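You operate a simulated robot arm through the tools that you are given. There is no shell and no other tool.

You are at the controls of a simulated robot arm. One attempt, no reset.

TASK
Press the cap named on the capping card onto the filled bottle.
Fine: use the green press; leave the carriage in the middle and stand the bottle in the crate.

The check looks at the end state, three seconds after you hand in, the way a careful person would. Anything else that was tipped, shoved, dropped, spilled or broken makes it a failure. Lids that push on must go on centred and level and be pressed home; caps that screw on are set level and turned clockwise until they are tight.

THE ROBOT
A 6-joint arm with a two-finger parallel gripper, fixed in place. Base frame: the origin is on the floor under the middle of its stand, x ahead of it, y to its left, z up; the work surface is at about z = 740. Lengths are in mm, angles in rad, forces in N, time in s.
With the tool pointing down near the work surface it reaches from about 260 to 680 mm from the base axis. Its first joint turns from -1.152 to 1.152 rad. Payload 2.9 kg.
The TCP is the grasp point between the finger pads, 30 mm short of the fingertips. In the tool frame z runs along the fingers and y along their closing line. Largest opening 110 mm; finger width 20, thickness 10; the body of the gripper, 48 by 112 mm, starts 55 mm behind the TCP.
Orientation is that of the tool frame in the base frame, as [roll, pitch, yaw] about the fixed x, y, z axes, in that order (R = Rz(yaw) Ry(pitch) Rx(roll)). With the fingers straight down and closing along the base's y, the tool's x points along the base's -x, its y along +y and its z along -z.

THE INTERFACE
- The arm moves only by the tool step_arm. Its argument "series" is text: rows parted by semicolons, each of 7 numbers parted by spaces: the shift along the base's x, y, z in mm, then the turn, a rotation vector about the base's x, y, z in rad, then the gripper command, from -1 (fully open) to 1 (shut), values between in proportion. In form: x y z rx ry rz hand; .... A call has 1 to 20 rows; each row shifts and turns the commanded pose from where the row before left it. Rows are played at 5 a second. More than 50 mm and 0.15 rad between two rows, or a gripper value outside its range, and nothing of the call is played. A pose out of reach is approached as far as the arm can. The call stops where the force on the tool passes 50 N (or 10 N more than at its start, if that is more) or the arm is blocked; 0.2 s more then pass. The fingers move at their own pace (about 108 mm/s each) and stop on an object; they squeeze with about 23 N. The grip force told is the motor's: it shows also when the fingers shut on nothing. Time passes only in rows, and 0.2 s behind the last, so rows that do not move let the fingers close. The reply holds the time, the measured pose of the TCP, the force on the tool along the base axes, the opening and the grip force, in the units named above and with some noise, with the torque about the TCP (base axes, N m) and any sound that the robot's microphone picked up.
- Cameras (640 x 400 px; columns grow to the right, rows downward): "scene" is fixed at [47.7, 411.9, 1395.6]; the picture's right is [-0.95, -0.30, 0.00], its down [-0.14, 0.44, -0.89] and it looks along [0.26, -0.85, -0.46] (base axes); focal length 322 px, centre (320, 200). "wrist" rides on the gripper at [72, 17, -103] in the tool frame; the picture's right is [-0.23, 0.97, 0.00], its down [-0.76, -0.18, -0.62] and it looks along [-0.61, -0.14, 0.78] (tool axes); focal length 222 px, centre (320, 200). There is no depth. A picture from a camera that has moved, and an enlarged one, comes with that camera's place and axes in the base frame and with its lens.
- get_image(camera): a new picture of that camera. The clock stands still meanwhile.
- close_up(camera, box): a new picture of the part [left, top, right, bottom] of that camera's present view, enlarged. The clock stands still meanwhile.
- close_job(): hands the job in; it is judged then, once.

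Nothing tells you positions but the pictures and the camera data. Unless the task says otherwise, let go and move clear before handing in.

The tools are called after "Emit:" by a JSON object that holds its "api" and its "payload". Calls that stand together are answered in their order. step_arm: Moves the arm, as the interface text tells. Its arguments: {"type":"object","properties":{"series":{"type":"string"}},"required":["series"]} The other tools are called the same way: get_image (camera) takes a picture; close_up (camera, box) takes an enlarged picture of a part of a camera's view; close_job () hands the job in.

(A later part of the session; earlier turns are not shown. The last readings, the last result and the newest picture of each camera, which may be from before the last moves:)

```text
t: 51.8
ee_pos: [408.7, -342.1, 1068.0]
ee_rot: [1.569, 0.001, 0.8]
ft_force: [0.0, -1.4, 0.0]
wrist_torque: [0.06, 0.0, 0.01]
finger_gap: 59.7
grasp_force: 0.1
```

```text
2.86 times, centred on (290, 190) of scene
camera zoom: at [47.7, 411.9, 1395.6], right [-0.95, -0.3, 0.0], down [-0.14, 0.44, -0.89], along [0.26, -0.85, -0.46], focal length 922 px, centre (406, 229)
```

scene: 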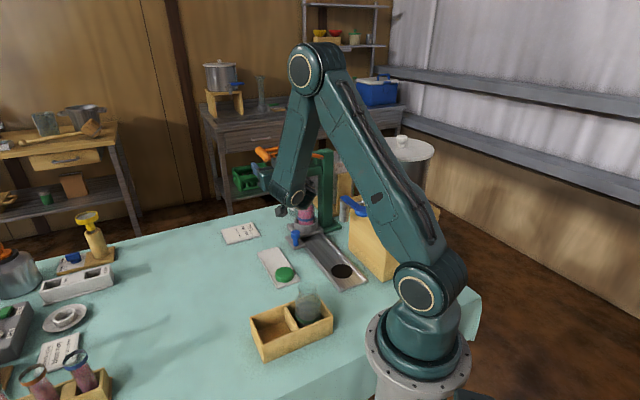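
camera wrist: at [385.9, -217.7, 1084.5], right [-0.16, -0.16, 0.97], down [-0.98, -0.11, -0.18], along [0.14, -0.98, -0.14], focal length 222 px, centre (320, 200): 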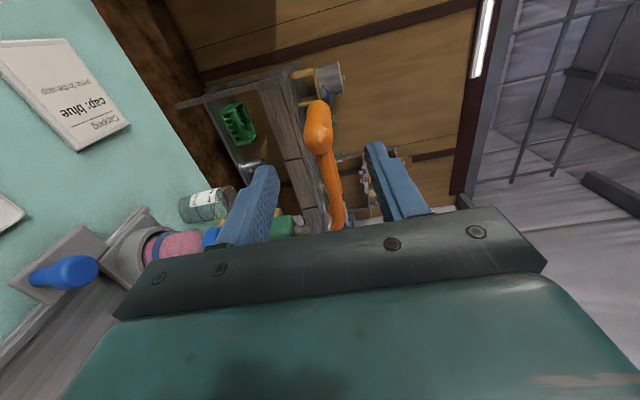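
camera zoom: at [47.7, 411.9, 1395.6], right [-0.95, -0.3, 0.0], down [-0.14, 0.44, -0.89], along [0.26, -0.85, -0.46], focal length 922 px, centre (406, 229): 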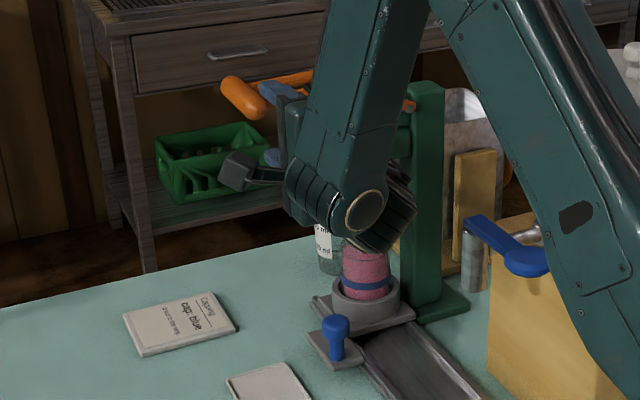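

The bar is centred between the fingers. I'll slide in along it.

Emit:
{"api": "step_arm", "payload": {"series": "16.5 -16 0 0 0 0 -0.09;16.5 -16 0 0 0 0 -0.09;16.5 -16 0 0 0 0 -0.09;14.5 -14 0 0 0 0 -0.09;0 0 0 0 0 0 -0.09"}}

Emit:
{"api": "get_image", "payload": {"camera": "wrist"}}

Emit:
{"api": "close_up", "payload": {"camera": "scene", "box": [230, 120, 350, 260]}}

```text
t: 53.0
ee_pos: [474.0, -403.0, 1068.8]
ee_rot: [1.57, 0.003, 0.8]
ft_force: [0.4, -0.1, -0.3]
wrist_torque: [0.02, 0.02, -0.02]
finger_gap: 60.1
grasp_force: 0.0
```

```text
taken
camera wrist: at [451.2, -278.7, 1085.2], right [-0.16, -0.16, 0.97], down [-0.98, -0.11, -0.18], along [0.14, -0.98, -0.14], focal length 222 px, centre (320, 200)
```

wrist: 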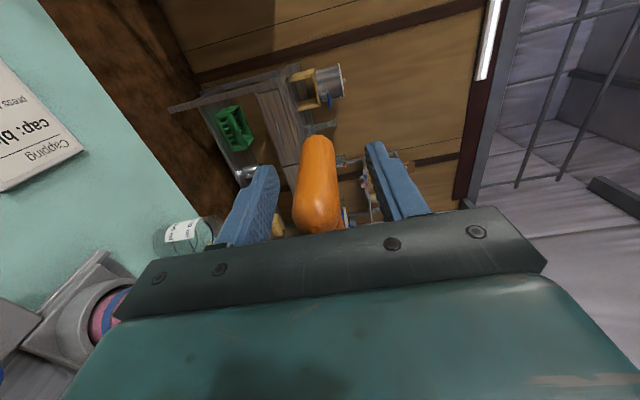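

```text
2.86 times, centred on (290, 190) of scene
camera zoom: at [47.8, 411.9, 1395.6], right [-0.95, -0.3, 0.0], down [-0.14, 0.44, -0.89], along [0.26, -0.85, -0.46], focal length 922 px, centre (406, 229)
```

zoom: 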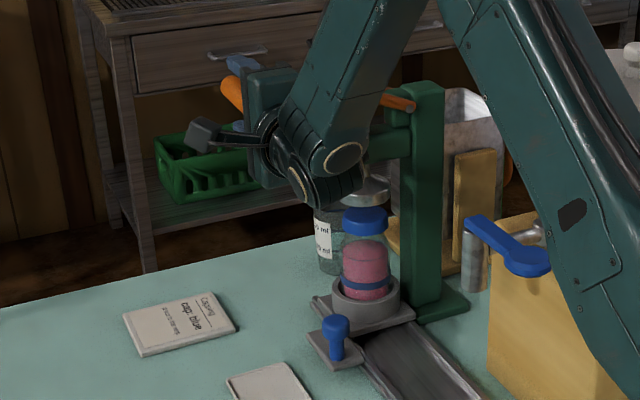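

Emit:
{"api": "close_up", "payload": {"camera": "scene", "box": [290, 160, 350, 240]}}

Emit:
{"api": "close_up", "payload": {"camera": "wrist", "box": [230, 110, 450, 250]}}

```text
5.00 times, centred on (320, 200) of scene
camera zoom: at [47.8, 411.9, 1395.6], right [-0.95, -0.3, 0.0], down [-0.14, 0.44, -0.89], along [0.26, -0.85, -0.46], focal length 1613 px, centre (320, 200)
```

zoom: 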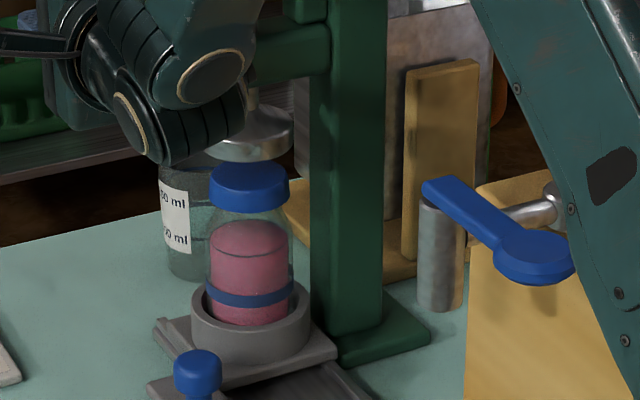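

```text
2.86 times, centred on (340, 180) of wrist
camera zoom: at [451.2, -278.7, 1085.2], right [-0.16, -0.16, 0.97], down [-0.98, -0.11, -0.18], along [0.14, -0.98, -0.14], focal length 635 px, centre (263, 257)
```

zoom: 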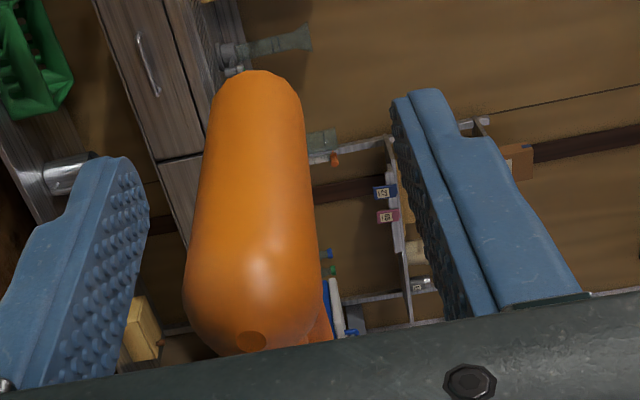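

Everything lines up: the disc is over the cap and the bar is between the fingers. I'll narrow the gap and start pulling the lever down, watching the force.

Emit:
{"api": "step_arm", "payload": {"series": "0 0 0 0 0 0 0.27;0 0 -5 0 0 0 0.27;0 0 -6 0 0 0 0.27;0 0 -6 0 0 0 0.27;0 0 -6 0 0 0 0.27;0 0 0 0 0 0 0.27"}}

Emit:
{"api": "close_up", "payload": {"camera": "wrist", "box": [230, 110, 450, 250]}}

Emit:
{"api": "close_up", "payload": {"camera": "scene", "box": [230, 130, 350, 240]}}

```text
t: 54.4
ee_pos: [471.5, -404.6, 1045.9]
ee_rot: [1.57, 0.005, 0.8]
ft_force: [0.2, 1.1, 1.2]
wrist_torque: [-0.06, 0.0, -0.01]
finger_gap: 40.6
grasp_force: 0.1
```

```text
2.86 times, centred on (340, 180) of wrist
camera zoom: at [449.4, -278.9, 1062.1], right [-0.16, -0.16, 0.97], down [-0.98, -0.11, -0.17], along [0.14, -0.98, -0.14], focal length 635 px, centre (263, 257)
```

zoom: 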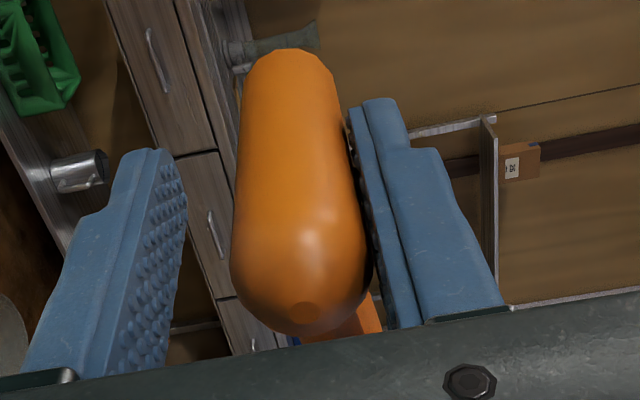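

```text
3.64 times, centred on (290, 185) of scene
camera zoom: at [47.7, 411.9, 1395.6], right [-0.95, -0.3, 0.0], down [-0.14, 0.44, -0.89], along [0.26, -0.85, -0.46], focal length 1173 px, centre (429, 254)
```

zoom: 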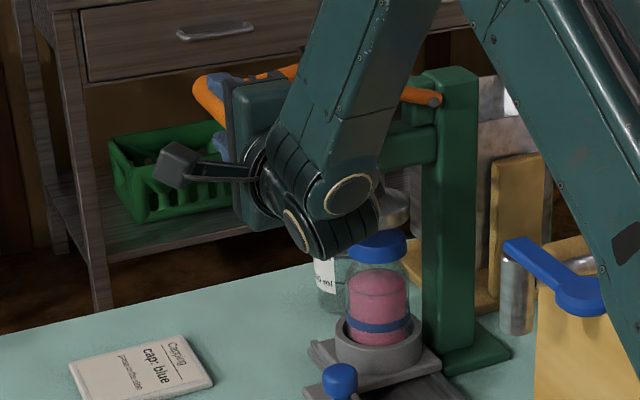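

Emit:
{"api": "step_arm", "payload": {"series": "0 0 -6 0 0 0 0.27;0 0 -6 0 0 0 0.27;0 0 -6 0 0 0 0.27;0 0 -6 0 0 0 0.27;0 0 0 0 0 0 0.27"}}

Emit:
{"api": "close_up", "payload": {"camera": "scene", "box": [230, 130, 350, 240]}}

```text
t: 55.6
ee_pos: [471.9, -404.6, 1019.6]
ee_rot: [1.568, 0.002, 0.8]
ft_force: [0.2, 0.9, 1.3]
wrist_torque: [-0.02, 0.02, 0.0]
finger_gap: 40.6
grasp_force: 0.9
```

```text
3.64 times, centred on (290, 185) of scene
camera zoom: at [47.7, 411.9, 1395.6], right [-0.95, -0.3, 0.0], down [-0.14, 0.44, -0.89], along [0.26, -0.85, -0.46], focal length 1173 px, centre (429, 254)
```

zoom: 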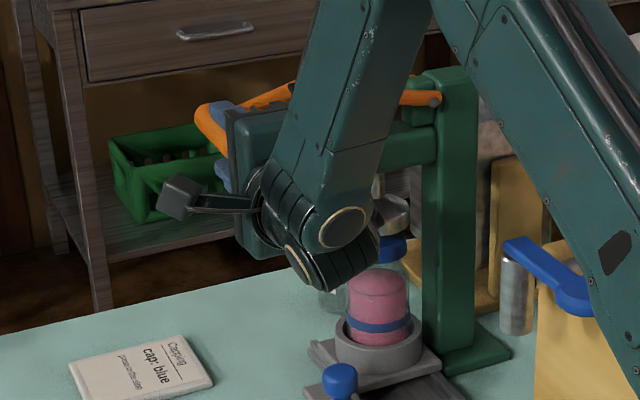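

Emit:
{"api": "step_arm", "payload": {"series": "0 0 -5 0 0 0 0.27;0 0 -5 0 0 0 0.27;0 0 -5 0 0 0 0.27;0 0 0 0 0 0 0.27"}}

Emit:
{"api": "close_up", "payload": {"camera": "scene", "box": [290, 160, 350, 240]}}

Emit:
{"api": "close_up", "payload": {"camera": "wrist", "box": [230, 110, 450, 250]}}

```text
t: 56.6
ee_pos: [473.4, -405.0, 1005.1]
ee_rot: [1.568, 0.005, 0.8]
ft_force: [0.1, -0.2, 1.6]
wrist_torque: [0.03, -0.01, 0.01]
finger_gap: 40.7
grasp_force: 0.0
```

```text
5.00 times, centred on (320, 200) of scene
camera zoom: at [47.7, 411.9, 1395.6], right [-0.95, -0.3, 0.0], down [-0.14, 0.44, -0.89], along [0.26, -0.85, -0.46], focal length 1613 px, centre (320, 200)
```

zoom: 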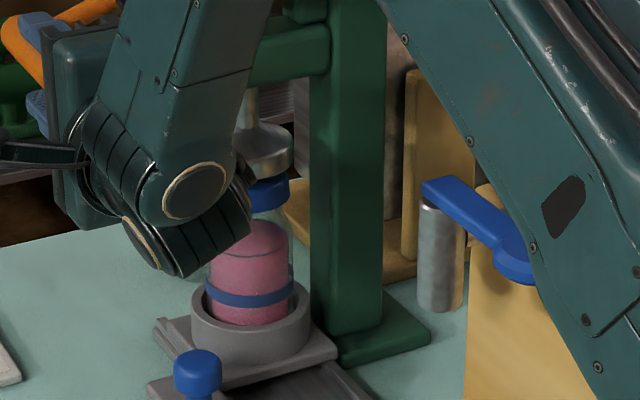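

```text
2.86 times, centred on (340, 180) of wrist
camera zoom: at [451.1, -279.7, 1021.5], right [-0.16, -0.16, 0.97], down [-0.98, -0.11, -0.18], along [0.14, -0.98, -0.14], focal length 635 px, centre (263, 257)
```

zoom: 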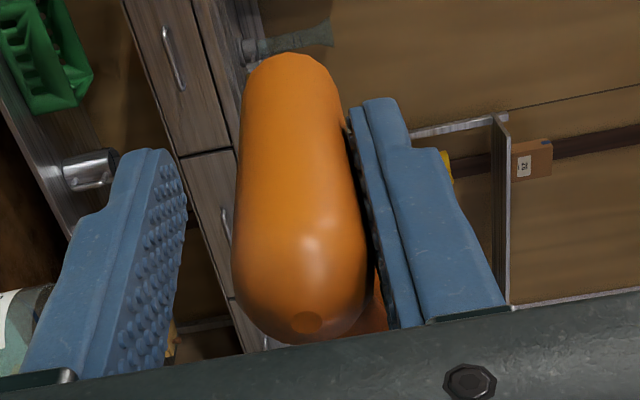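

The plunger is nearly on the cap. I'll continue down in small steps.

Emit:
{"api": "step_arm", "payload": {"series": "0 0 -4 0 0 0 0.27;0 0 -4 0 0 0 0.27;0 0 0 0 0 0 0.27"}}

Emit:
{"api": "close_up", "payload": {"camera": "scene", "box": [300, 170, 340, 230]}}

```text
t: 57.4
ee_pos: [473.1, -404.5, 997.6]
ee_rot: [1.569, 0.004, 0.799]
ft_force: [-0.8, -0.8, 1.5]
wrist_torque: [0.03, 0.0, 0.04]
finger_gap: 40.7
grasp_force: 0.6
```

```text
6.67 times, centred on (320, 200) of scene
camera zoom: at [47.7, 411.9, 1395.6], right [-0.95, -0.3, 0.0], down [-0.14, 0.44, -0.89], along [0.26, -0.85, -0.46], focal length 2150 px, centre (320, 200)
```

zoom: 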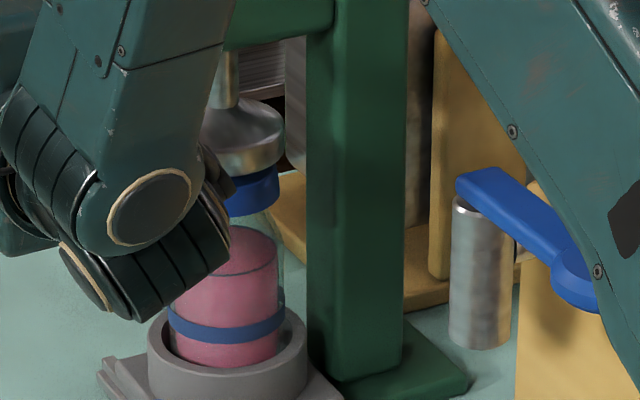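

Emit:
{"api": "step_arm", "payload": {"series": "0 0 -3 0 0 0 0.27;0 0 -3 0 0 0 0.27;0 0 0 0 0 0 0.27"}}

Emit:
{"api": "close_up", "payload": {"camera": "scene", "box": [300, 170, 340, 230]}}

```text
t: 58.2
ee_pos: [473.2, -403.0, 991.7]
ee_rot: [1.569, 0.004, 0.798]
ft_force: [0.3, -0.7, 1.6]
wrist_torque: [0.0, -0.01, 0.01]
finger_gap: 41.0
grasp_force: 0.6
```

```text
6.67 times, centred on (320, 200) of scene
camera zoom: at [47.7, 411.9, 1395.6], right [-0.95, -0.3, 0.0], down [-0.14, 0.44, -0.89], along [0.26, -0.85, -0.46], focal length 2150 px, centre (320, 200)
```

zoom: 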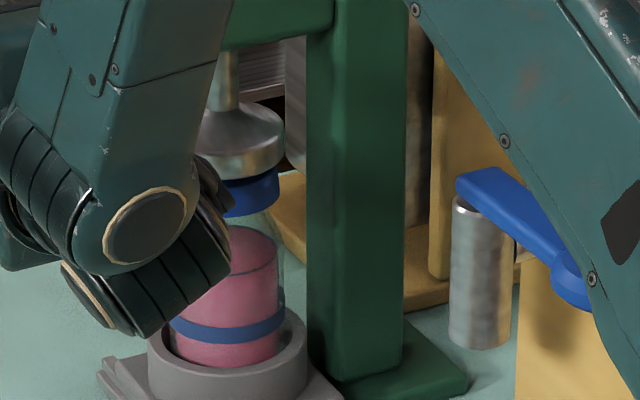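

Emit:
{"api": "step_arm", "payload": {"series": "0 0 -3 0 0 0 0.27;0 0 -3 0 0 0 0.27;0 0 -3 0 0 0 0.27;0 0 0 0 0 0 0.27"}}

```text
t: 59.2
ee_pos: [473.1, -403.4, 982.0]
ee_rot: [1.569, 0.004, 0.8]
ft_force: [1.0, 0.4, 2.3]
wrist_torque: [0.06, 0.01, -0.03]
finger_gap: 40.9
grasp_force: 0.8
```

Emit:
{"api": "step_arm", "payload": {"series": "0 0 -3 0 0 0 0.27;0 0 -3 0 0 0 0.27;0 0 0 0 0 0 0.27"}}

Emit:
{"api": "close_up", "payload": {"camera": "scene", "box": [300, 170, 340, 230]}}

Emit:
{"api": "close_up", "payload": {"camera": "wrist", "box": [230, 110, 450, 250]}}

```text
t: 60.0
ee_pos: [473.1, -403.5, 976.7]
ee_rot: [1.569, 0.006, 0.801]
ft_force: [0.0, 0.3, 1.8]
wrist_torque: [0.0, 0.01, -0.01]
finger_gap: 41.0
grasp_force: 0.8
```

```text
6.67 times, centred on (320, 200) of scene
camera zoom: at [47.7, 411.9, 1395.6], right [-0.95, -0.3, 0.0], down [-0.14, 0.44, -0.89], along [0.26, -0.85, -0.46], focal length 2150 px, centre (320, 200)
```

zoom: 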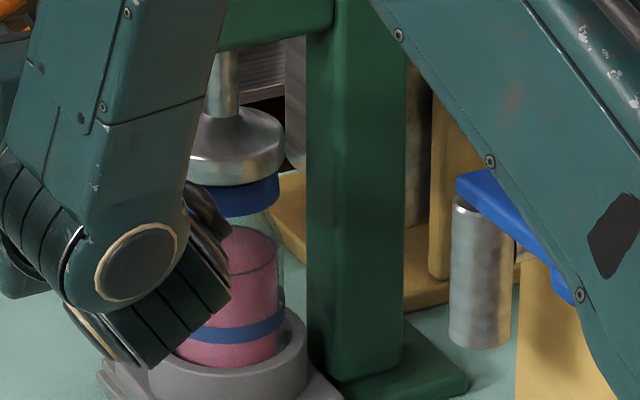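

```text
2.86 times, centred on (340, 180) of wrist
camera zoom: at [450.4, -278.2, 993.4], right [-0.16, -0.16, 0.97], down [-0.98, -0.11, -0.17], along [0.14, -0.98, -0.14], focal length 635 px, centre (263, 257)
```

zoom: 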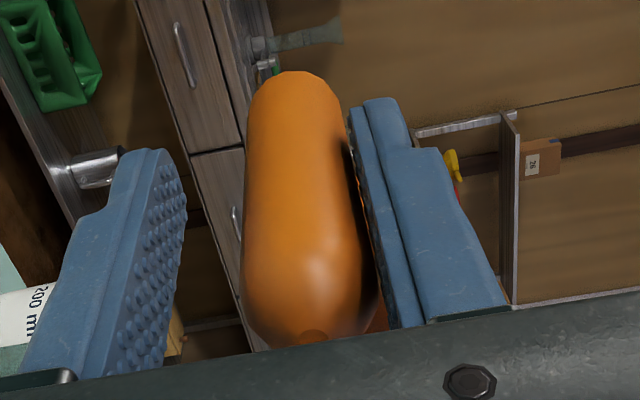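

Emit:
{"api": "step_arm", "payload": {"series": "0 0 -3 0 0 0 0.27;0 0 -3 0 0 0 0.27;0 0 0 0 0 0 0.27"}}

```text
t: 60.8
ee_pos: [472.7, -403.2, 970.5]
ee_rot: [1.569, 0.004, 0.798]
ft_force: [-1.3, -1.7, 4.3]
wrist_torque: [0.05, 0.05, 0.07]
finger_gap: 42.3
grasp_force: 2.3
```

Emit:
{"api": "step_arm", "payload": {"series": "0 0 -2 0 0 0 0.27;0 0 -2 0 0 0 0.27;0 0 0 0 0 0 0.27"}}

Emit:
{"api": "close_up", "payload": {"camera": "scene", "box": [300, 170, 340, 230]}}

```text
t: 61.6
ee_pos: [472.2, -403.0, 967.7]
ee_rot: [1.569, 0.005, 0.798]
ft_force: [-4.0, 0.1, 8.9]
wrist_torque: [-0.02, 0.0, 0.02]
finger_gap: 43.8
grasp_force: 4.1
```

```text
6.67 times, centred on (320, 200) of scene
camera zoom: at [47.5, 412.0, 1395.6], right [-0.95, -0.3, 0.0], down [-0.14, 0.44, -0.89], along [0.26, -0.85, -0.46], focal length 2150 px, centre (320, 200)
```

zoom: 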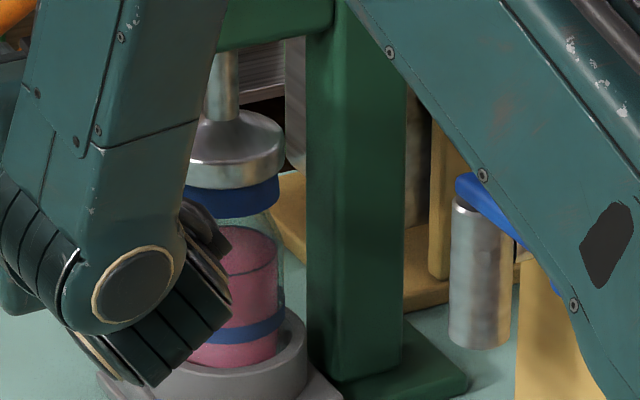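

Emit:
{"api": "step_arm", "payload": {"series": "0 0 -2 0 0 0 0.27;0 0 -2 0 0 0 0.27;0 0 -2 0 0 0 0.27;0 0 0 0 0 0 0.27"}}

```text
t: 62.6
ee_pos: [472.9, -403.7, 963.0]
ee_rot: [1.564, 0.004, 0.8]
ft_force: [6.0, -9.6, 23.5]
wrist_torque: [0.25, 0.35, 0.11]
finger_gap: 51.5
grasp_force: 11.5
```

The upper finger is being pushed open by the load, since the motor is compliant. I'll open fully so the finger rests on its end stop, then push again.

Emit:
{"api": "step_arm", "payload": {"series": "0 0 3 0 0 0 0.1;0 0 0 0 0 0 -0.4;0 0 0 0 0 0 -1;0 0 0 0 0 0 -1;0 0 0 0 0 0 -1"}}

Emit:
{"api": "get_image", "payload": {"camera": "wrist"}}

Emit:
{"api": "close_up", "payload": {"camera": "scene", "box": [230, 130, 350, 240]}}

```text
t: 63.8
ee_pos: [472.2, -405.1, 964.3]
ee_rot: [1.57, 0.004, 0.799]
ft_force: [0.3, 0.3, 1.1]
wrist_torque: [0.01, -0.07, -0.03]
finger_gap: 110.1
grasp_force: 0.0
```

```text
taken
camera wrist: at [449.7, -279.3, 980.5], right [-0.16, -0.16, 0.97], down [-0.98, -0.11, -0.17], along [0.14, -0.98, -0.14], focal length 222 px, centre (320, 200)
```

wrist: 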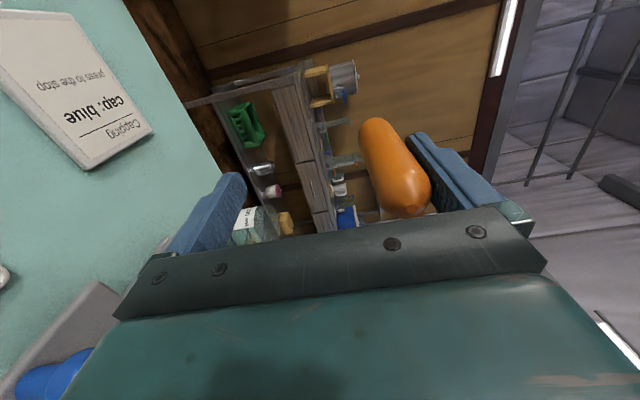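

```text
3.64 times, centred on (290, 185) of scene
camera zoom: at [47.7, 411.9, 1395.6], right [-0.95, -0.3, 0.0], down [-0.14, 0.44, -0.89], along [0.26, -0.85, -0.46], focal length 1173 px, centre (429, 254)
```

zoom: 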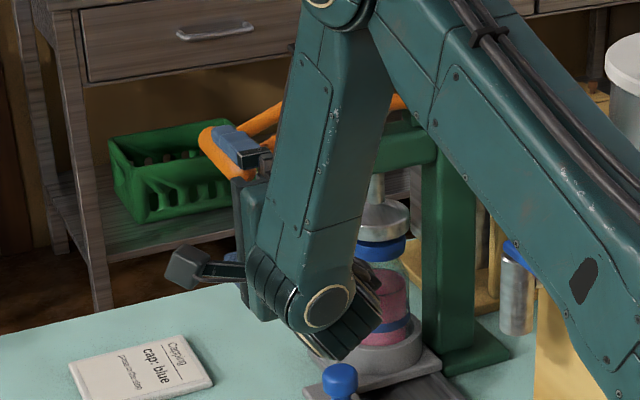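

The lever springs back up on its own, which is convenient. Now I'll push down with the finger on its end stop.

Emit:
{"api": "step_arm", "payload": {"series": "0 0 -6 0 0 0 -1;0 0 -6 0 0 0 -1;0 0 -6 0 0 0 -1;0 0 -6 0 0 0 -1;0 0 -4 0 0 0 -1;0 0 0 0 0 0 -1"}}

```text
t: 65.2
ee_pos: [472.0, -404.0, 936.3]
ee_rot: [1.568, 0.003, 0.798]
ft_force: [0.5, -4.0, 8.4]
wrist_torque: [0.3, 0.17, 0.05]
finger_gap: 110.1
grasp_force: 0.2
```

Emit:
{"api": "step_arm", "payload": {"series": "0 0 -2 0 0 0 -1;0 0 -2 0 0 0 -1;0 0 0 0 0 0 -1"}}

Emit:
{"api": "close_up", "payload": {"camera": "scene", "box": [295, 165, 345, 235]}}

```text
t: 66.0
ee_pos: [472.4, -405.4, 933.0]
ee_rot: [1.563, 0.005, 0.799]
ft_force: [-12.7, -2.8, 28.3]
wrist_torque: [0.2, -0.4, 0.17]
finger_gap: 109.9
grasp_force: 0.2
```

```text
5.71 times, centred on (320, 200) of scene
camera zoom: at [47.0, 412.2, 1395.6], right [-0.95, -0.3, 0.0], down [-0.14, 0.44, -0.89], along [0.26, -0.85, -0.46], focal length 1843 px, centre (320, 200)
```

zoom: 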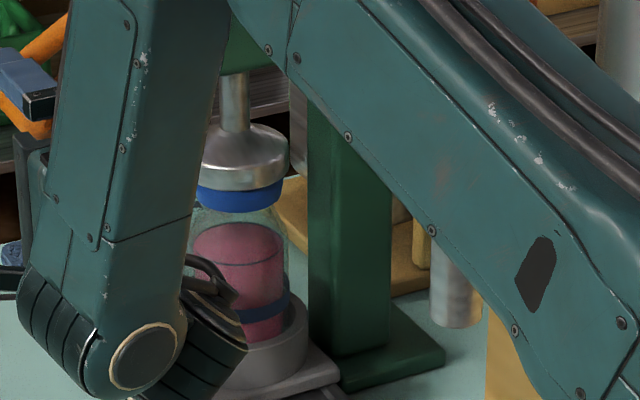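

Emit:
{"api": "step_arm", "payload": {"series": "0 0 -1.5 0 0 0 -1;0 0 -1.5 0 0 0 -1;0 0 0 0 0 0 -1"}}

Emit:
{"api": "close_up", "payload": {"camera": "scene", "box": [295, 165, 345, 235]}}

```text
t: 66.8
ee_pos: [472.3, -405.3, 933.4]
ee_rot: [1.559, 0.004, 0.798]
ft_force: [-14.5, -6.6, 38.6]
wrist_torque: [0.45, -0.4, 0.07]
finger_gap: 110.2
grasp_force: 0.0
```

```text
5.71 times, centred on (320, 200) of scene
camera zoom: at [46.8, 412.2, 1395.5], right [-0.95, -0.3, 0.0], down [-0.14, 0.44, -0.89], along [0.26, -0.85, -0.46], focal length 1843 px, centre (320, 200)
```

zoom: 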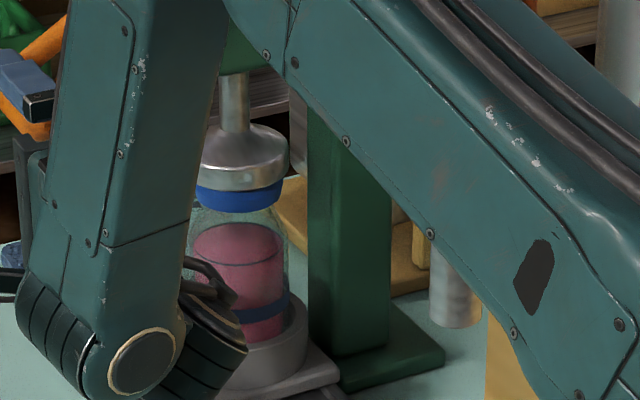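

Emit:
{"api": "step_arm", "payload": {"series": "-0.7 -0.7 -1.5 0 0 0 -1;0 0 -1 0 0 0 -1;0 0 0 0 0 0 -1"}}

```text
t: 67.6
ee_pos: [471.8, -404.0, 933.5]
ee_rot: [1.559, 0.006, 0.799]
ft_force: [-17.7, -2.7, 43.3]
wrist_torque: [0.26, -0.55, 0.07]
finger_gap: 110.4
grasp_force: 0.4
```

Emit:
{"api": "close_up", "payload": {"camera": "scene", "box": [308, 180, 350, 235]}}

Emit:
{"api": "get_image", "payload": {"camera": "wrist"}}

```text
7.27 times, centred on (329, 208) of scene
camera zoom: at [46.6, 412.4, 1395.5], right [-0.95, -0.3, 0.0], down [-0.14, 0.44, -0.89], along [0.26, -0.85, -0.46], focal length 2346 px, centre (254, 146)
```

zoom: 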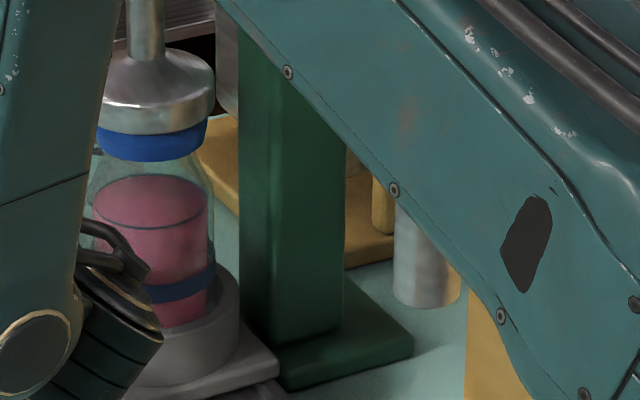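

```text
taken
camera wrist: at [449.8, -280.5, 947.7], right [-0.16, -0.15, 0.97], down [-0.98, -0.11, -0.18], along [0.14, -0.98, -0.13], focal length 222 px, centre (320, 200)
```

wrist: 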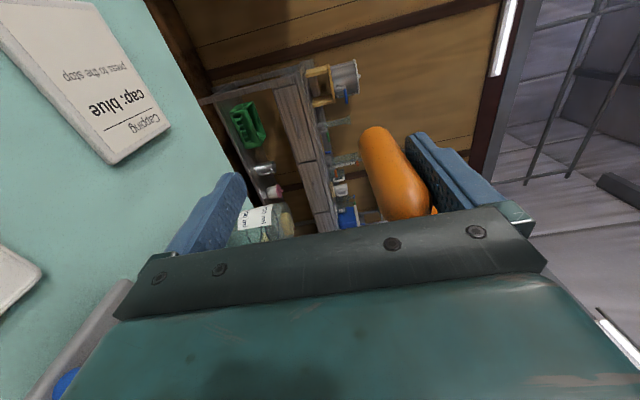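

The lever is solid at about 43 N. I can't yet tell whether the cap has gone home, so I'll increase the load gradually and watch for yield or a sound.

Emit:
{"api": "step_arm", "payload": {"series": "0 0 -1.2 0 0 0 -1;0 0 0 0 0 0 -1;0 0 0 0 0 0 -1"}}

```text
t: 68.4
ee_pos: [472.8, -405.8, 931.6]
ee_rot: [1.557, 0.006, 0.799]
ft_force: [-18.3, -7.0, 45.7]
wrist_torque: [0.49, -0.48, 0.15]
finger_gap: 110.3
grasp_force: 0.1
```

Emit:
{"api": "step_arm", "payload": {"series": "-1.5 -1.5 0 0 0 0 -1;0 0 -1.5 0 0 0 -1;0 0 0 0 0 0 -1"}}

Emit:
{"api": "close_up", "payload": {"camera": "scene", "box": [308, 180, 350, 235]}}

```text
t: 69.2
ee_pos: [473.5, -405.8, 932.9]
ee_rot: [1.555, 0.004, 0.804]
ft_force: [5.3, -7.6, 42.1]
wrist_torque: [0.7, 0.98, -0.03]
finger_gap: 110.2
grasp_force: 0.9
```

```text
7.27 times, centred on (329, 208) of scene
camera zoom: at [47.3, 412.2, 1395.5], right [-0.95, -0.3, 0.0], down [-0.14, 0.44, -0.89], along [0.26, -0.85, -0.46], focal length 2346 px, centre (254, 146)
```

zoom: 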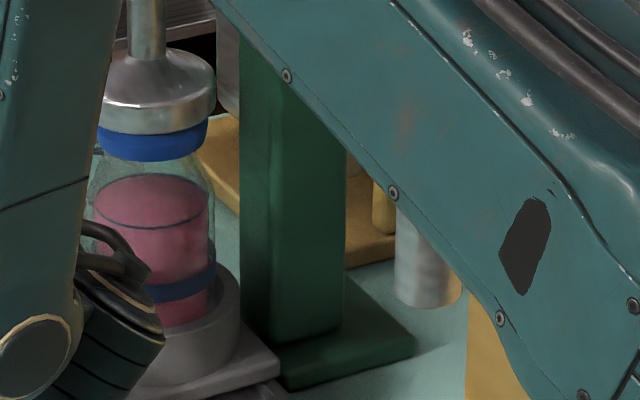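

No further yield. I'll let the lever return, back out, and inspect the cap from the side with the wrist camera.

Emit:
{"api": "step_arm", "payload": {"series": "0 0 8 0 0 0 -1;0 0 14 0 0 0 -1;0 0 20 0 0 0 -1;0 0 25 0 0 0 -1;0 0 25 0 0 0 -1;0 0 25 0 0 0 -1;0 0 15 0 0 0 -1;0 0 0 0 0 0 -1"}}

Emit:
{"api": "get_image", "payload": {"camera": "wrist"}}

Emit:
{"api": "close_up", "payload": {"camera": "scene", "box": [230, 120, 350, 240]}}

```text
t: 71.0
ee_pos: [471.8, -405.7, 1053.6]
ee_rot: [1.571, 0.002, 0.798]
ft_force: [-0.2, 0.8, -0.1]
wrist_torque: [0.04, 0.02, -0.01]
finger_gap: 109.9
grasp_force: 0.0
```

```text
taken
camera wrist: at [449.4, -279.7, 1069.4], right [-0.16, -0.16, 0.97], down [-0.98, -0.11, -0.17], along [0.14, -0.98, -0.14], focal length 222 px, centre (320, 200)
```

wrist: 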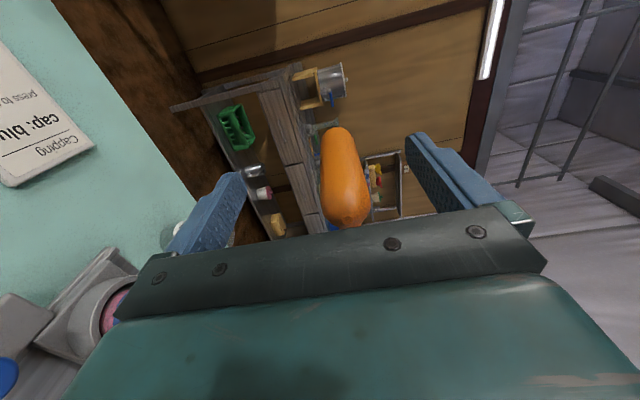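

```text
3.33 times, centred on (290, 180) of scene
camera zoom: at [47.7, 411.9, 1395.6], right [-0.95, -0.3, 0.0], down [-0.14, 0.44, -0.89], along [0.26, -0.85, -0.46], focal length 1075 px, centre (420, 267)
```

zoom: 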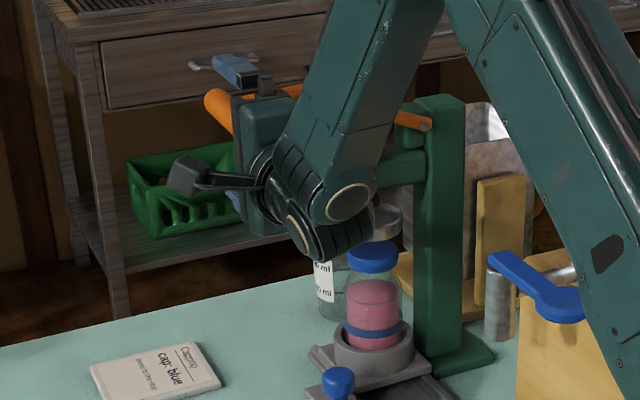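

Emit:
{"api": "step_arm", "payload": {"series": "-25 24.5 0 0 0 0 -1;-27 26 0 0 0 0 -1;-27 26 0 0 0 0 -1;-8 10 -35 0 0 0 -1;-8 10 -40 0 0 0 -1;-8 10 -40 0 0 0 -1;0 0 0 0 0 0 -1"}}

Emit:
{"api": "get_image", "payload": {"camera": "wrist"}}

Emit:
{"api": "get_image", "payload": {"camera": "scene"}}

```text
t: 72.6
ee_pos: [415.8, -348.7, 1014.2]
ee_rot: [1.578, 0.017, 0.8]
ft_force: [0.2, 0.3, -0.4]
wrist_torque: [0.01, 0.01, -0.03]
finger_gap: 109.9
grasp_force: 0.1
out of reach, approached as far as the arm can: row 4, 5, 6
```

```text
taken
camera wrist: at [394.2, -222.8, 1029.3], right [-0.14, -0.15, 0.98], down [-0.98, -0.11, -0.16], along [0.14, -0.98, -0.14], focal length 222 px, centre (320, 200)
```

wrist: 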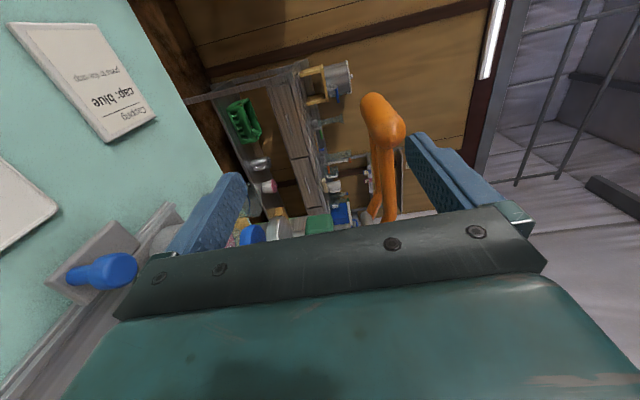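

```text
taken
```

scene: 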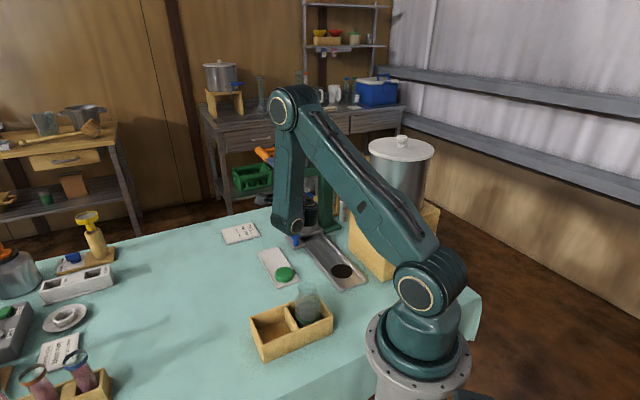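

Emit:
{"api": "close_up", "payload": {"camera": "wrist", "box": [220, 190, 360, 250]}}

Emit:
{"api": "close_up", "payload": {"camera": "scene", "box": [280, 160, 360, 250]}}

```text
4.57 times, centred on (290, 220) of wrist
camera zoom: at [394.2, -222.8, 1029.3], right [-0.14, -0.15, 0.98], down [-0.98, -0.11, -0.16], along [0.14, -0.98, -0.14], focal length 1015 px, centre (457, 109)
```

zoom: 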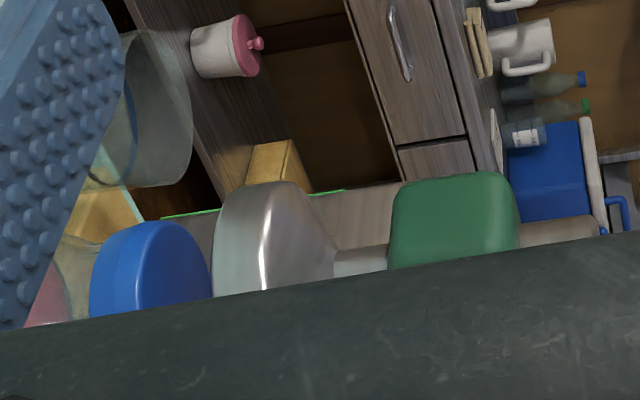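

```text
4.44 times, centred on (320, 205) of scene
camera zoom: at [47.8, 411.9, 1395.6], right [-0.95, -0.3, 0.0], down [-0.14, 0.44, -0.89], along [0.26, -0.85, -0.46], focal length 1433 px, centre (320, 178)
```

zoom: 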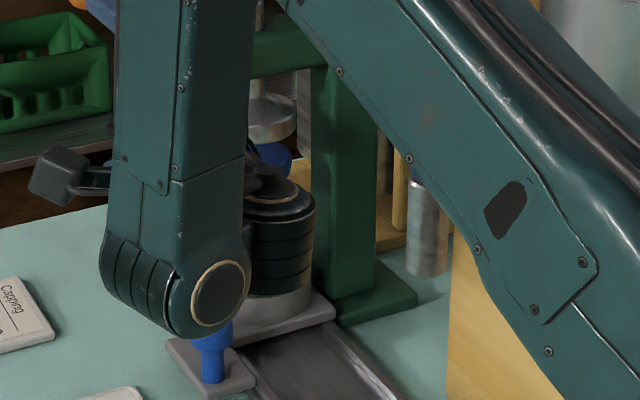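

Too folded for that view. I'll close the fingers, roll back and stand the tool up again to clear the scene camera's line of sight to the bottle.

Emit:
{"api": "step_arm", "payload": {"series": "10 4 6 0 0 0 1;10 5 8 0 0 0 1;6 4 2 0 0 0 1;0 0 0 -0.1024 0.0995 0 1;0 0 0 -0.1024 0.0995 0 1;0 0 0 -0.1024 0.0995 0 1;0 0 0 -0.1024 0.0995 0 1;0 0 0 -0.1024 0.0995 0 1;0 0 0 -0.1024 0.0995 0 1;0 0 0 -0.1024 0.0995 0 1;0 0 0 -0.1024 0.0995 0 1;0 0 0 -0.1024 0.0995 0 1;0 0 0 -0.1024 0.0995 0 1;0 0 0 -0.1024 0.0995 0 1;0 0 0 0 0 0 1"}}

```text
t: 75.8
ee_pos: [442.2, -333.4, 1027.4]
ee_rot: [-1.524, 1.564, -2.293]
ft_force: [0.5, -0.1, 0.4]
wrist_torque: [0.0, 0.01, 0.01]
finger_gap: 0.1
grasp_force: 23.2
```

Emit:
{"api": "step_arm", "payload": {"series": "0 6 0 0.0948 0.0975 0 0.5;0 7 0 0.0948 0.0975 0 0;0 8 0 0.0948 0.0975 0 -0.2;0 8 0 0.0948 0.0975 0 -0.2;0 8 0 0.0948 0.0975 0 -0.2;0 8 0 0.0948 0.0975 0 -0.2;0 8 0 0.0948 0.0975 0 -0.2;0 8 0 0.0948 0.0975 0 -0.2;0 8 0 0.0948 0.0975 0 -0.2;0 0 0 0 0 0 -0.2"}}

Emit:
{"api": "get_image", "payload": {"camera": "scene"}}

Emit:
{"api": "close_up", "payload": {"camera": "scene", "box": [300, 185, 340, 235]}}

Emit:
{"api": "close_up", "payload": {"camera": "scene", "box": [285, 280, 335, 335]}}

```text
t: 78.0
ee_pos: [442.2, -264.1, 1027.7]
ee_rot: [-3.141, 0.346, 2.376]
ft_force: [-0.4, 0.2, -0.2]
wrist_torque: [0.03, -0.02, 0.0]
finger_gap: 65.7
grasp_force: 0.0
```

```text
taken
```

scene: 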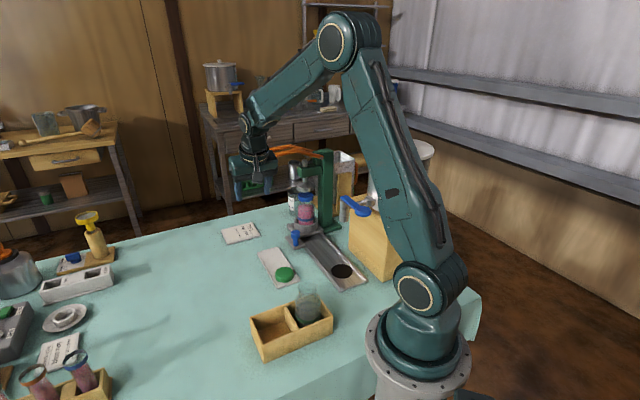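

```text
8.00 times, centred on (320, 210) of scene
camera zoom: at [47.8, 411.9, 1395.6], right [-0.95, -0.3, 0.0], down [-0.14, 0.44, -0.89], along [0.26, -0.85, -0.46], focal length 2580 px, centre (320, 120)
```

zoom: 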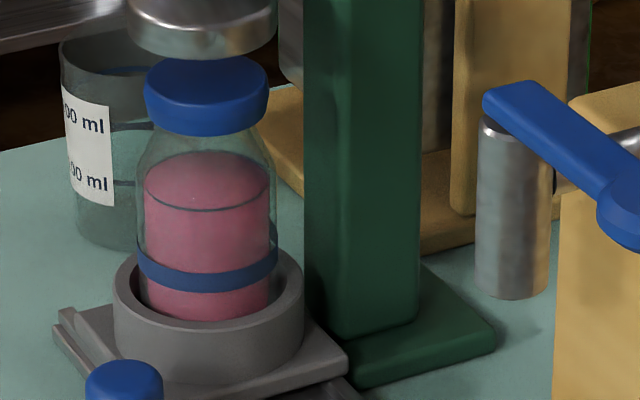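

```text
7.27 times, centred on (310, 308) of scene
camera zoom: at [47.8, 411.9, 1395.6], right [-0.95, -0.3, 0.0], down [-0.14, 0.44, -0.89], along [0.26, -0.85, -0.46], focal length 2346 px, centre (393, -582)
```

zoom: 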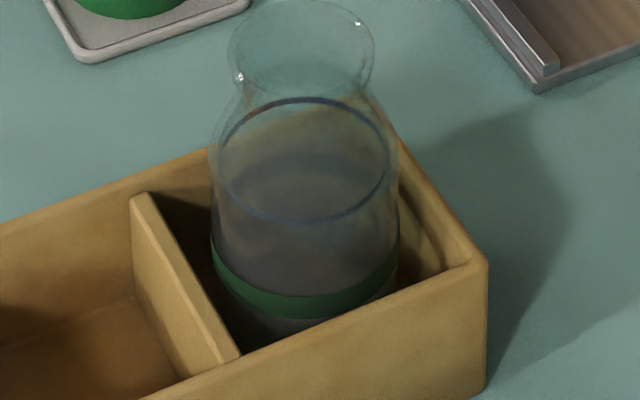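

Emit:
{"api": "close_up", "payload": {"camera": "scene", "box": [312, 187, 342, 230]}}

Emit:
{"api": "close_up", "payload": {"camera": "scene", "box": [295, 185, 325, 207]}}

Emit:
{"api": "close_up", "payload": {"camera": "scene", "box": [290, 205, 330, 235]}}

```text
9.30 times, centred on (327, 208) of scene
camera zoom: at [47.8, 411.9, 1395.6], right [-0.95, -0.3, 0.0], down [-0.14, 0.44, -0.89], along [0.26, -0.85, -0.46], focal length 3000 px, centre (255, 121)
```

zoom: 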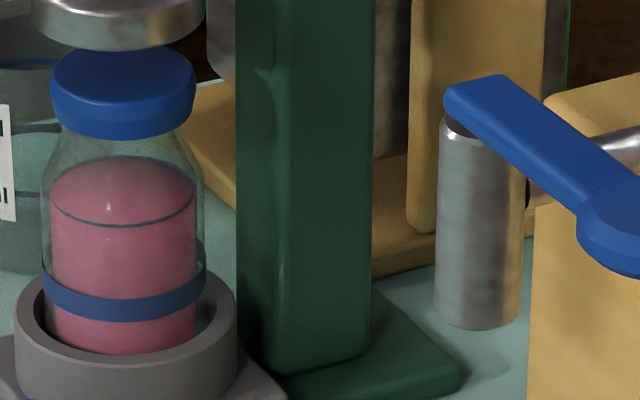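

```text
16.00 times, centred on (310, 196) of scene
camera zoom: at [47.8, 411.9, 1395.6], right [-0.95, -0.3, 0.0], down [-0.14, 0.44, -0.89], along [0.26, -0.85, -0.46], focal length 5160 px, centre (480, 264)
```

zoom: 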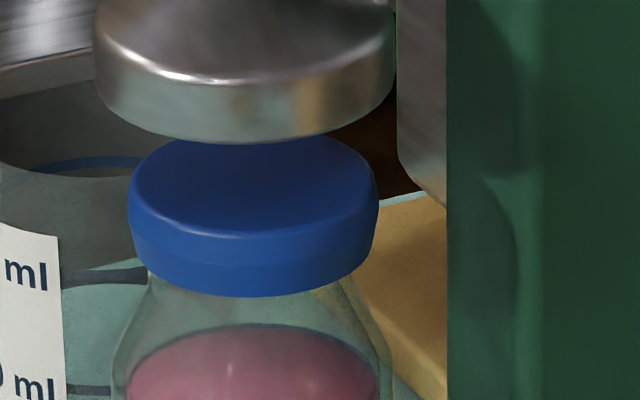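

```text
13.33 times, centred on (310, 220) of scene
camera zoom: at [47.8, 411.9, 1395.6], right [-0.95, -0.3, 0.0], down [-0.14, 0.44, -0.89], along [0.26, -0.85, -0.46], focal length 4300 px, centre (453, -67)
```

zoom: 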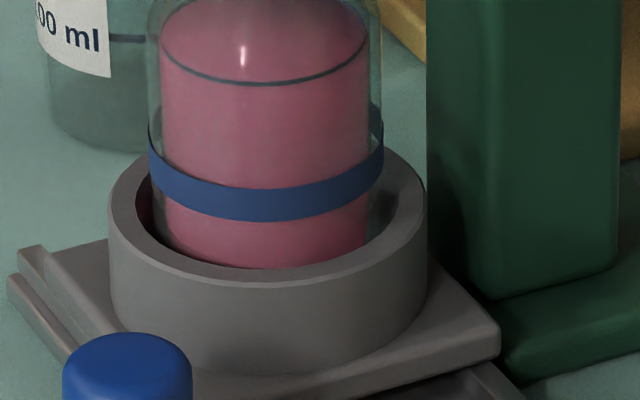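

The bottle looks upright in the ring and the cap level, with the plunger raised. Next I'll take the knob again, bring the carriage back to the middle, and check there that the cap holds.

Emit:
{"api": "step_arm", "payload": {"series": "-9.3 -22.7 -25 0 0 0 -0.2;-9.3 -22.7 -25 0 0 0 -0.2;-9.3 -22.7 -25 0 0 0 -0.2;-9.3 -22.7 -25 0 0 0 -0.2;-9.3 -22.7 -25 0 0 0 -0.2;-9.3 -22.7 -25 0 0 0 -0.2;0 0 0 0 0 0 -0.2"}}

Emit:
{"api": "get_image", "payload": {"camera": "wrist"}}

Emit:
{"api": "close_up", "payload": {"camera": "wrist", "box": [200, 60, 440, 240]}}

```text
t: 79.6
ee_pos: [385.6, -401.2, 877.6]
ee_rot: [3.14, 0.348, 2.375]
ft_force: [-1.1, 0.6, 0.6]
wrist_torque: [-0.02, 0.0, -0.03]
finger_gap: 65.9
grasp_force: 0.0
```

```text
taken
camera wrist: at [325.0, -316.3, 950.9], right [0.83, 0.55, 0.08], down [0.24, -0.48, 0.85], along [0.5, -0.68, -0.53], focal length 222 px, centre (320, 200)
```

wrist: 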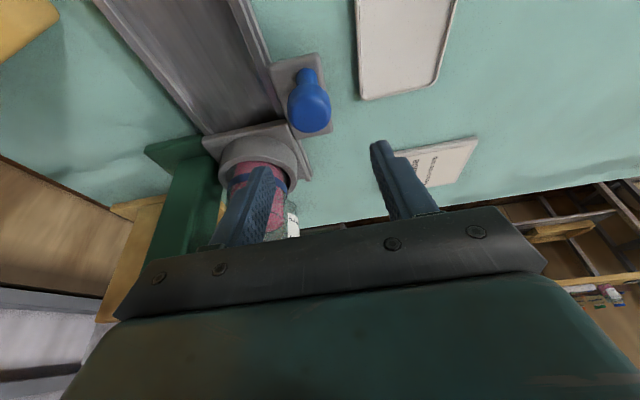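

```text
2.22 times, centred on (320, 150) of wrist
camera zoom: at [325.0, -316.3, 950.9], right [0.83, 0.55, 0.08], down [0.24, -0.48, 0.85], along [0.5, -0.68, -0.53], focal length 494 px, centre (320, 311)
```

zoom: 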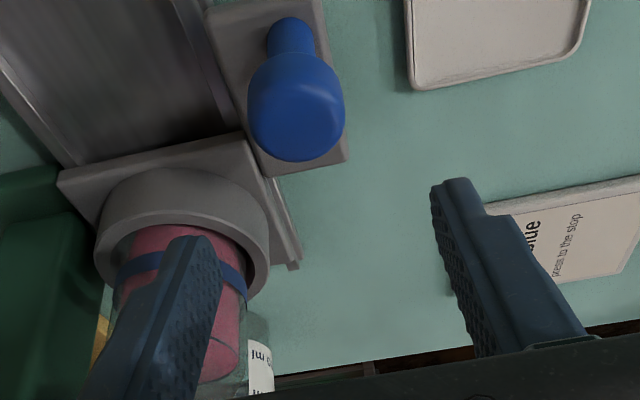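

Emit:
{"api": "step_arm", "payload": {"series": "1 -1 -22 0 0 0 -0.2;1 -1 -22 0 0 0 -0.2;0 0 -22 0 0 0 -0.2;0 0 0 0 0 0 -0.2"}}

Emit:
{"api": "close_up", "payload": {"camera": "wrist", "box": [200, 60, 440, 240]}}

```text
t: 80.6
ee_pos: [385.9, -403.4, 812.4]
ee_rot: [-3.142, 0.347, 2.376]
ft_force: [-0.1, 0.1, 0.2]
wrist_torque: [0.04, 0.01, -0.01]
finger_gap: 65.7
grasp_force: 0.1
```

```text
2.22 times, centred on (320, 150) of wrist
camera zoom: at [323.8, -319.0, 884.1], right [0.83, 0.55, 0.08], down [0.24, -0.48, 0.85], along [0.5, -0.68, -0.53], focal length 494 px, centre (320, 311)
```

zoom: 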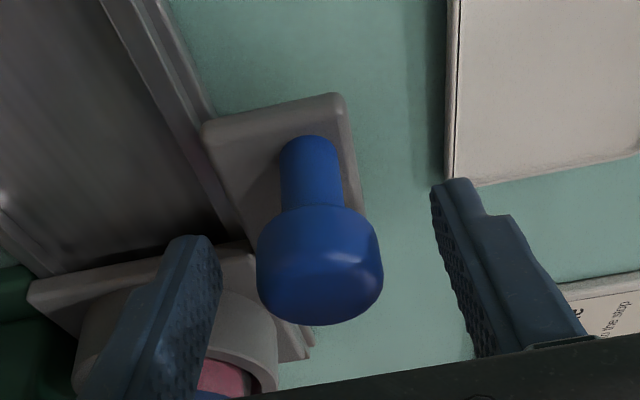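

Emit:
{"api": "step_arm", "payload": {"series": "0.4 0.4 0 0 0 0 0.2;0 0 0 0 0 0 0.6;0 0 0 0 0 0 1;0 0 0 0 0 0 1"}}

```text
t: 81.6
ee_pos: [386.0, -403.7, 811.5]
ee_rot: [-3.139, 0.348, 2.375]
ft_force: [-3.4, -4.5, 0.1]
wrist_torque: [-0.11, -0.01, -0.2]
finger_gap: 31.1
grasp_force: 45.0
```

Emit:
{"api": "step_arm", "payload": {"series": "-2.4 2.1 0 0 0 0 1;-3.7 3.4 0 0 0 0 1;-5 4.9 0 0 0 0 1;-5.5 5.4 0 0 0 0 1;-5.5 5.4 0 0 0 0 1;-5.5 5.4 0 0 0 0 1"}}

Emit:
{"api": "close_up", "payload": {"camera": "scene", "box": [250, 150, 370, 280]}}

```text
t: 83.0
ee_pos: [360.0, -377.5, 811.5]
ee_rot: [-3.139, 0.344, 2.372]
ft_force: [-7.6, -8.0, -16.3]
wrist_torque: [0.05, 0.18, -0.64]
finger_gap: 31.4
grasp_force: 45.1
```

```text
3.08 times, centred on (310, 215) of scene
camera zoom: at [47.8, 411.5, 1395.7], right [-0.95, -0.3, 0.0], down [-0.14, 0.44, -0.89], along [0.26, -0.85, -0.47], focal length 992 px, centre (351, 154)
```

zoom: 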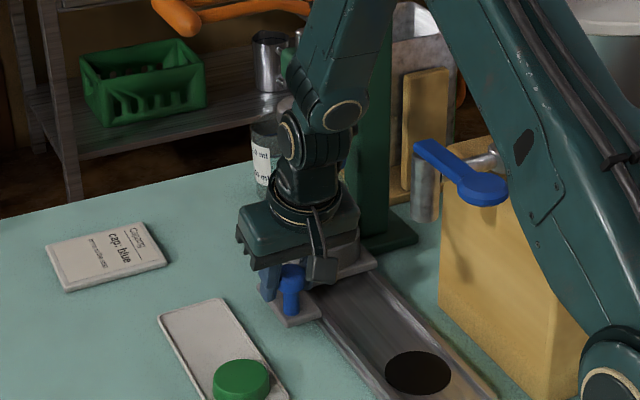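

Emit:
{"api": "step_arm", "payload": {"series": "-6.0 5.1 0 0 0 0 1;-5.7 5.5 0 0 0 0 1;-5.7 5.5 0 0 0 0 1;-5.7 5.5 0 0 0 0 1;-5.7 5.5 0 0 0 0 1;-5.7 5.5 0 0 0 0 1;-5.7 5.5 0 0 0 0 1"}}

Emit:
{"api": "get_image", "payload": {"camera": "wrist"}}

```text
t: 84.6
ee_pos: [321.7, -339.8, 811.6]
ee_rot: [-3.141, 0.349, 2.373]
ft_force: [-4.5, -4.4, -7.4]
wrist_torque: [0.96, 0.75, -0.21]
finger_gap: 31.3
grasp_force: 44.5
```

```text
taken
camera wrist: at [259.8, -253.9, 884.1], right [0.83, 0.55, 0.08], down [0.24, -0.48, 0.85], along [0.5, -0.68, -0.53], focal length 222 px, centre (320, 200)
```

wrist: 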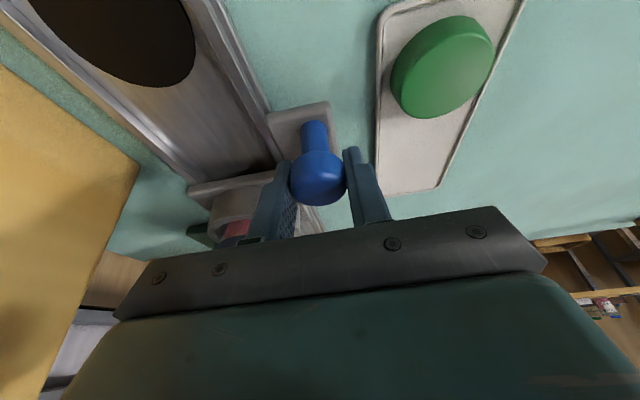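

Emit:
{"api": "step_arm", "payload": {"series": "-5.7 5.6 0 0 0 0 1;-5.7 5.6 0 0 0 0 1;-5.7 5.6 0 0 0 0 1;-5 4.9 0 0 0 0 1;-3.5 3.5 0 0 0 0 1;0 0 0 0 0 0 1"}}

Emit:
{"api": "get_image", "payload": {"camera": "wrist"}}

```text
t: 86.0
ee_pos: [295.5, -312.2, 812.4]
ee_rot: [-3.138, 0.35, 2.374]
ft_force: [-3.1, -0.3, 8.4]
wrist_torque: [-0.68, -0.9, -0.25]
finger_gap: 31.2
grasp_force: 44.9
```

```text
taken
camera wrist: at [234.0, -228.0, 884.0], right [0.83, 0.55, 0.08], down [0.24, -0.48, 0.85], along [0.5, -0.68, -0.53], focal length 222 px, centre (320, 200)
```

wrist: 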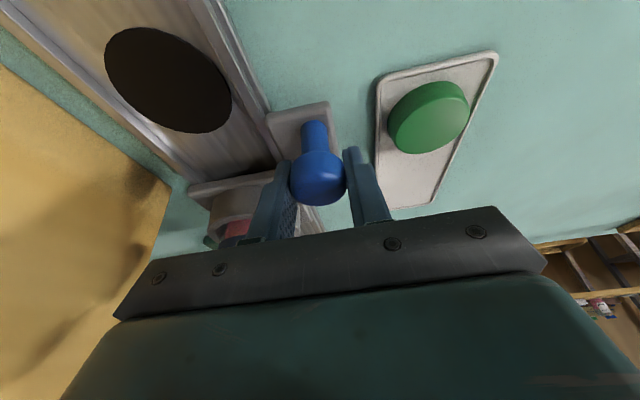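

The carriage is back within about 1 mm of its starting spot. I'll release and rise clear.

Emit:
{"api": "step_arm", "payload": {"series": "0 0 0 0 0 0 0.2;0 0 0 0 0 0 -0.2;0 0 0 0 0 0 -0.2;-2 2 15 0 0 0 -0.2;-2 4 30 0 0 0 -0.2;5 12 35 0 0 0 -0.2;15 20 35 0 0 0 -0.2;20 20 30 0 0 0 -0.2;20 20 20 0 0 0 -0.2;0 0 0 0 0 0 -0.2"}}

Emit:
{"api": "get_image", "payload": {"camera": "scene"}}

Emit:
{"api": "close_up", "payload": {"camera": "scene", "box": [300, 195, 350, 255]}}

```text
t: 88.2
ee_pos: [352.4, -235.0, 978.2]
ee_rot: [3.141, 0.346, 2.374]
ft_force: [0.0, 0.0, 0.0]
wrist_torque: [0.01, 0.02, -0.01]
finger_gap: 66.2
grasp_force: 0.0
```

```text
taken
```

scene: 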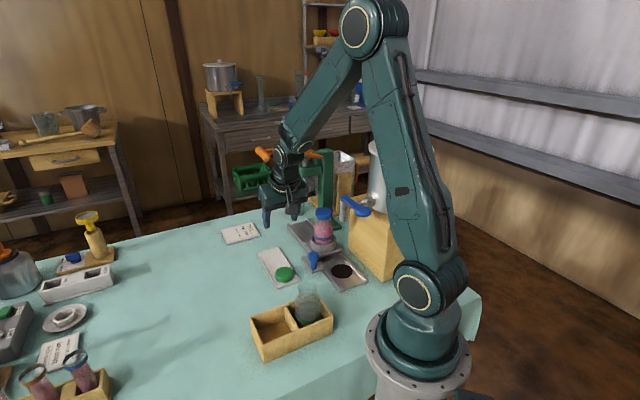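

```text
6.67 times, centred on (325, 225) of scene
camera zoom: at [47.7, 411.9, 1395.6], right [-0.95, -0.3, 0.0], down [-0.14, 0.44, -0.89], along [0.26, -0.85, -0.46], focal length 2150 px, centre (287, 33)
```

zoom: 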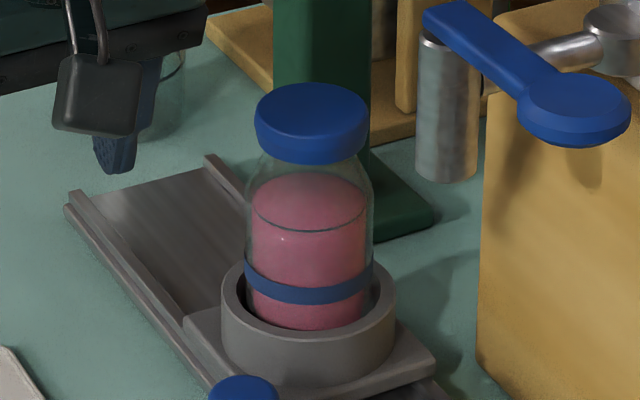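

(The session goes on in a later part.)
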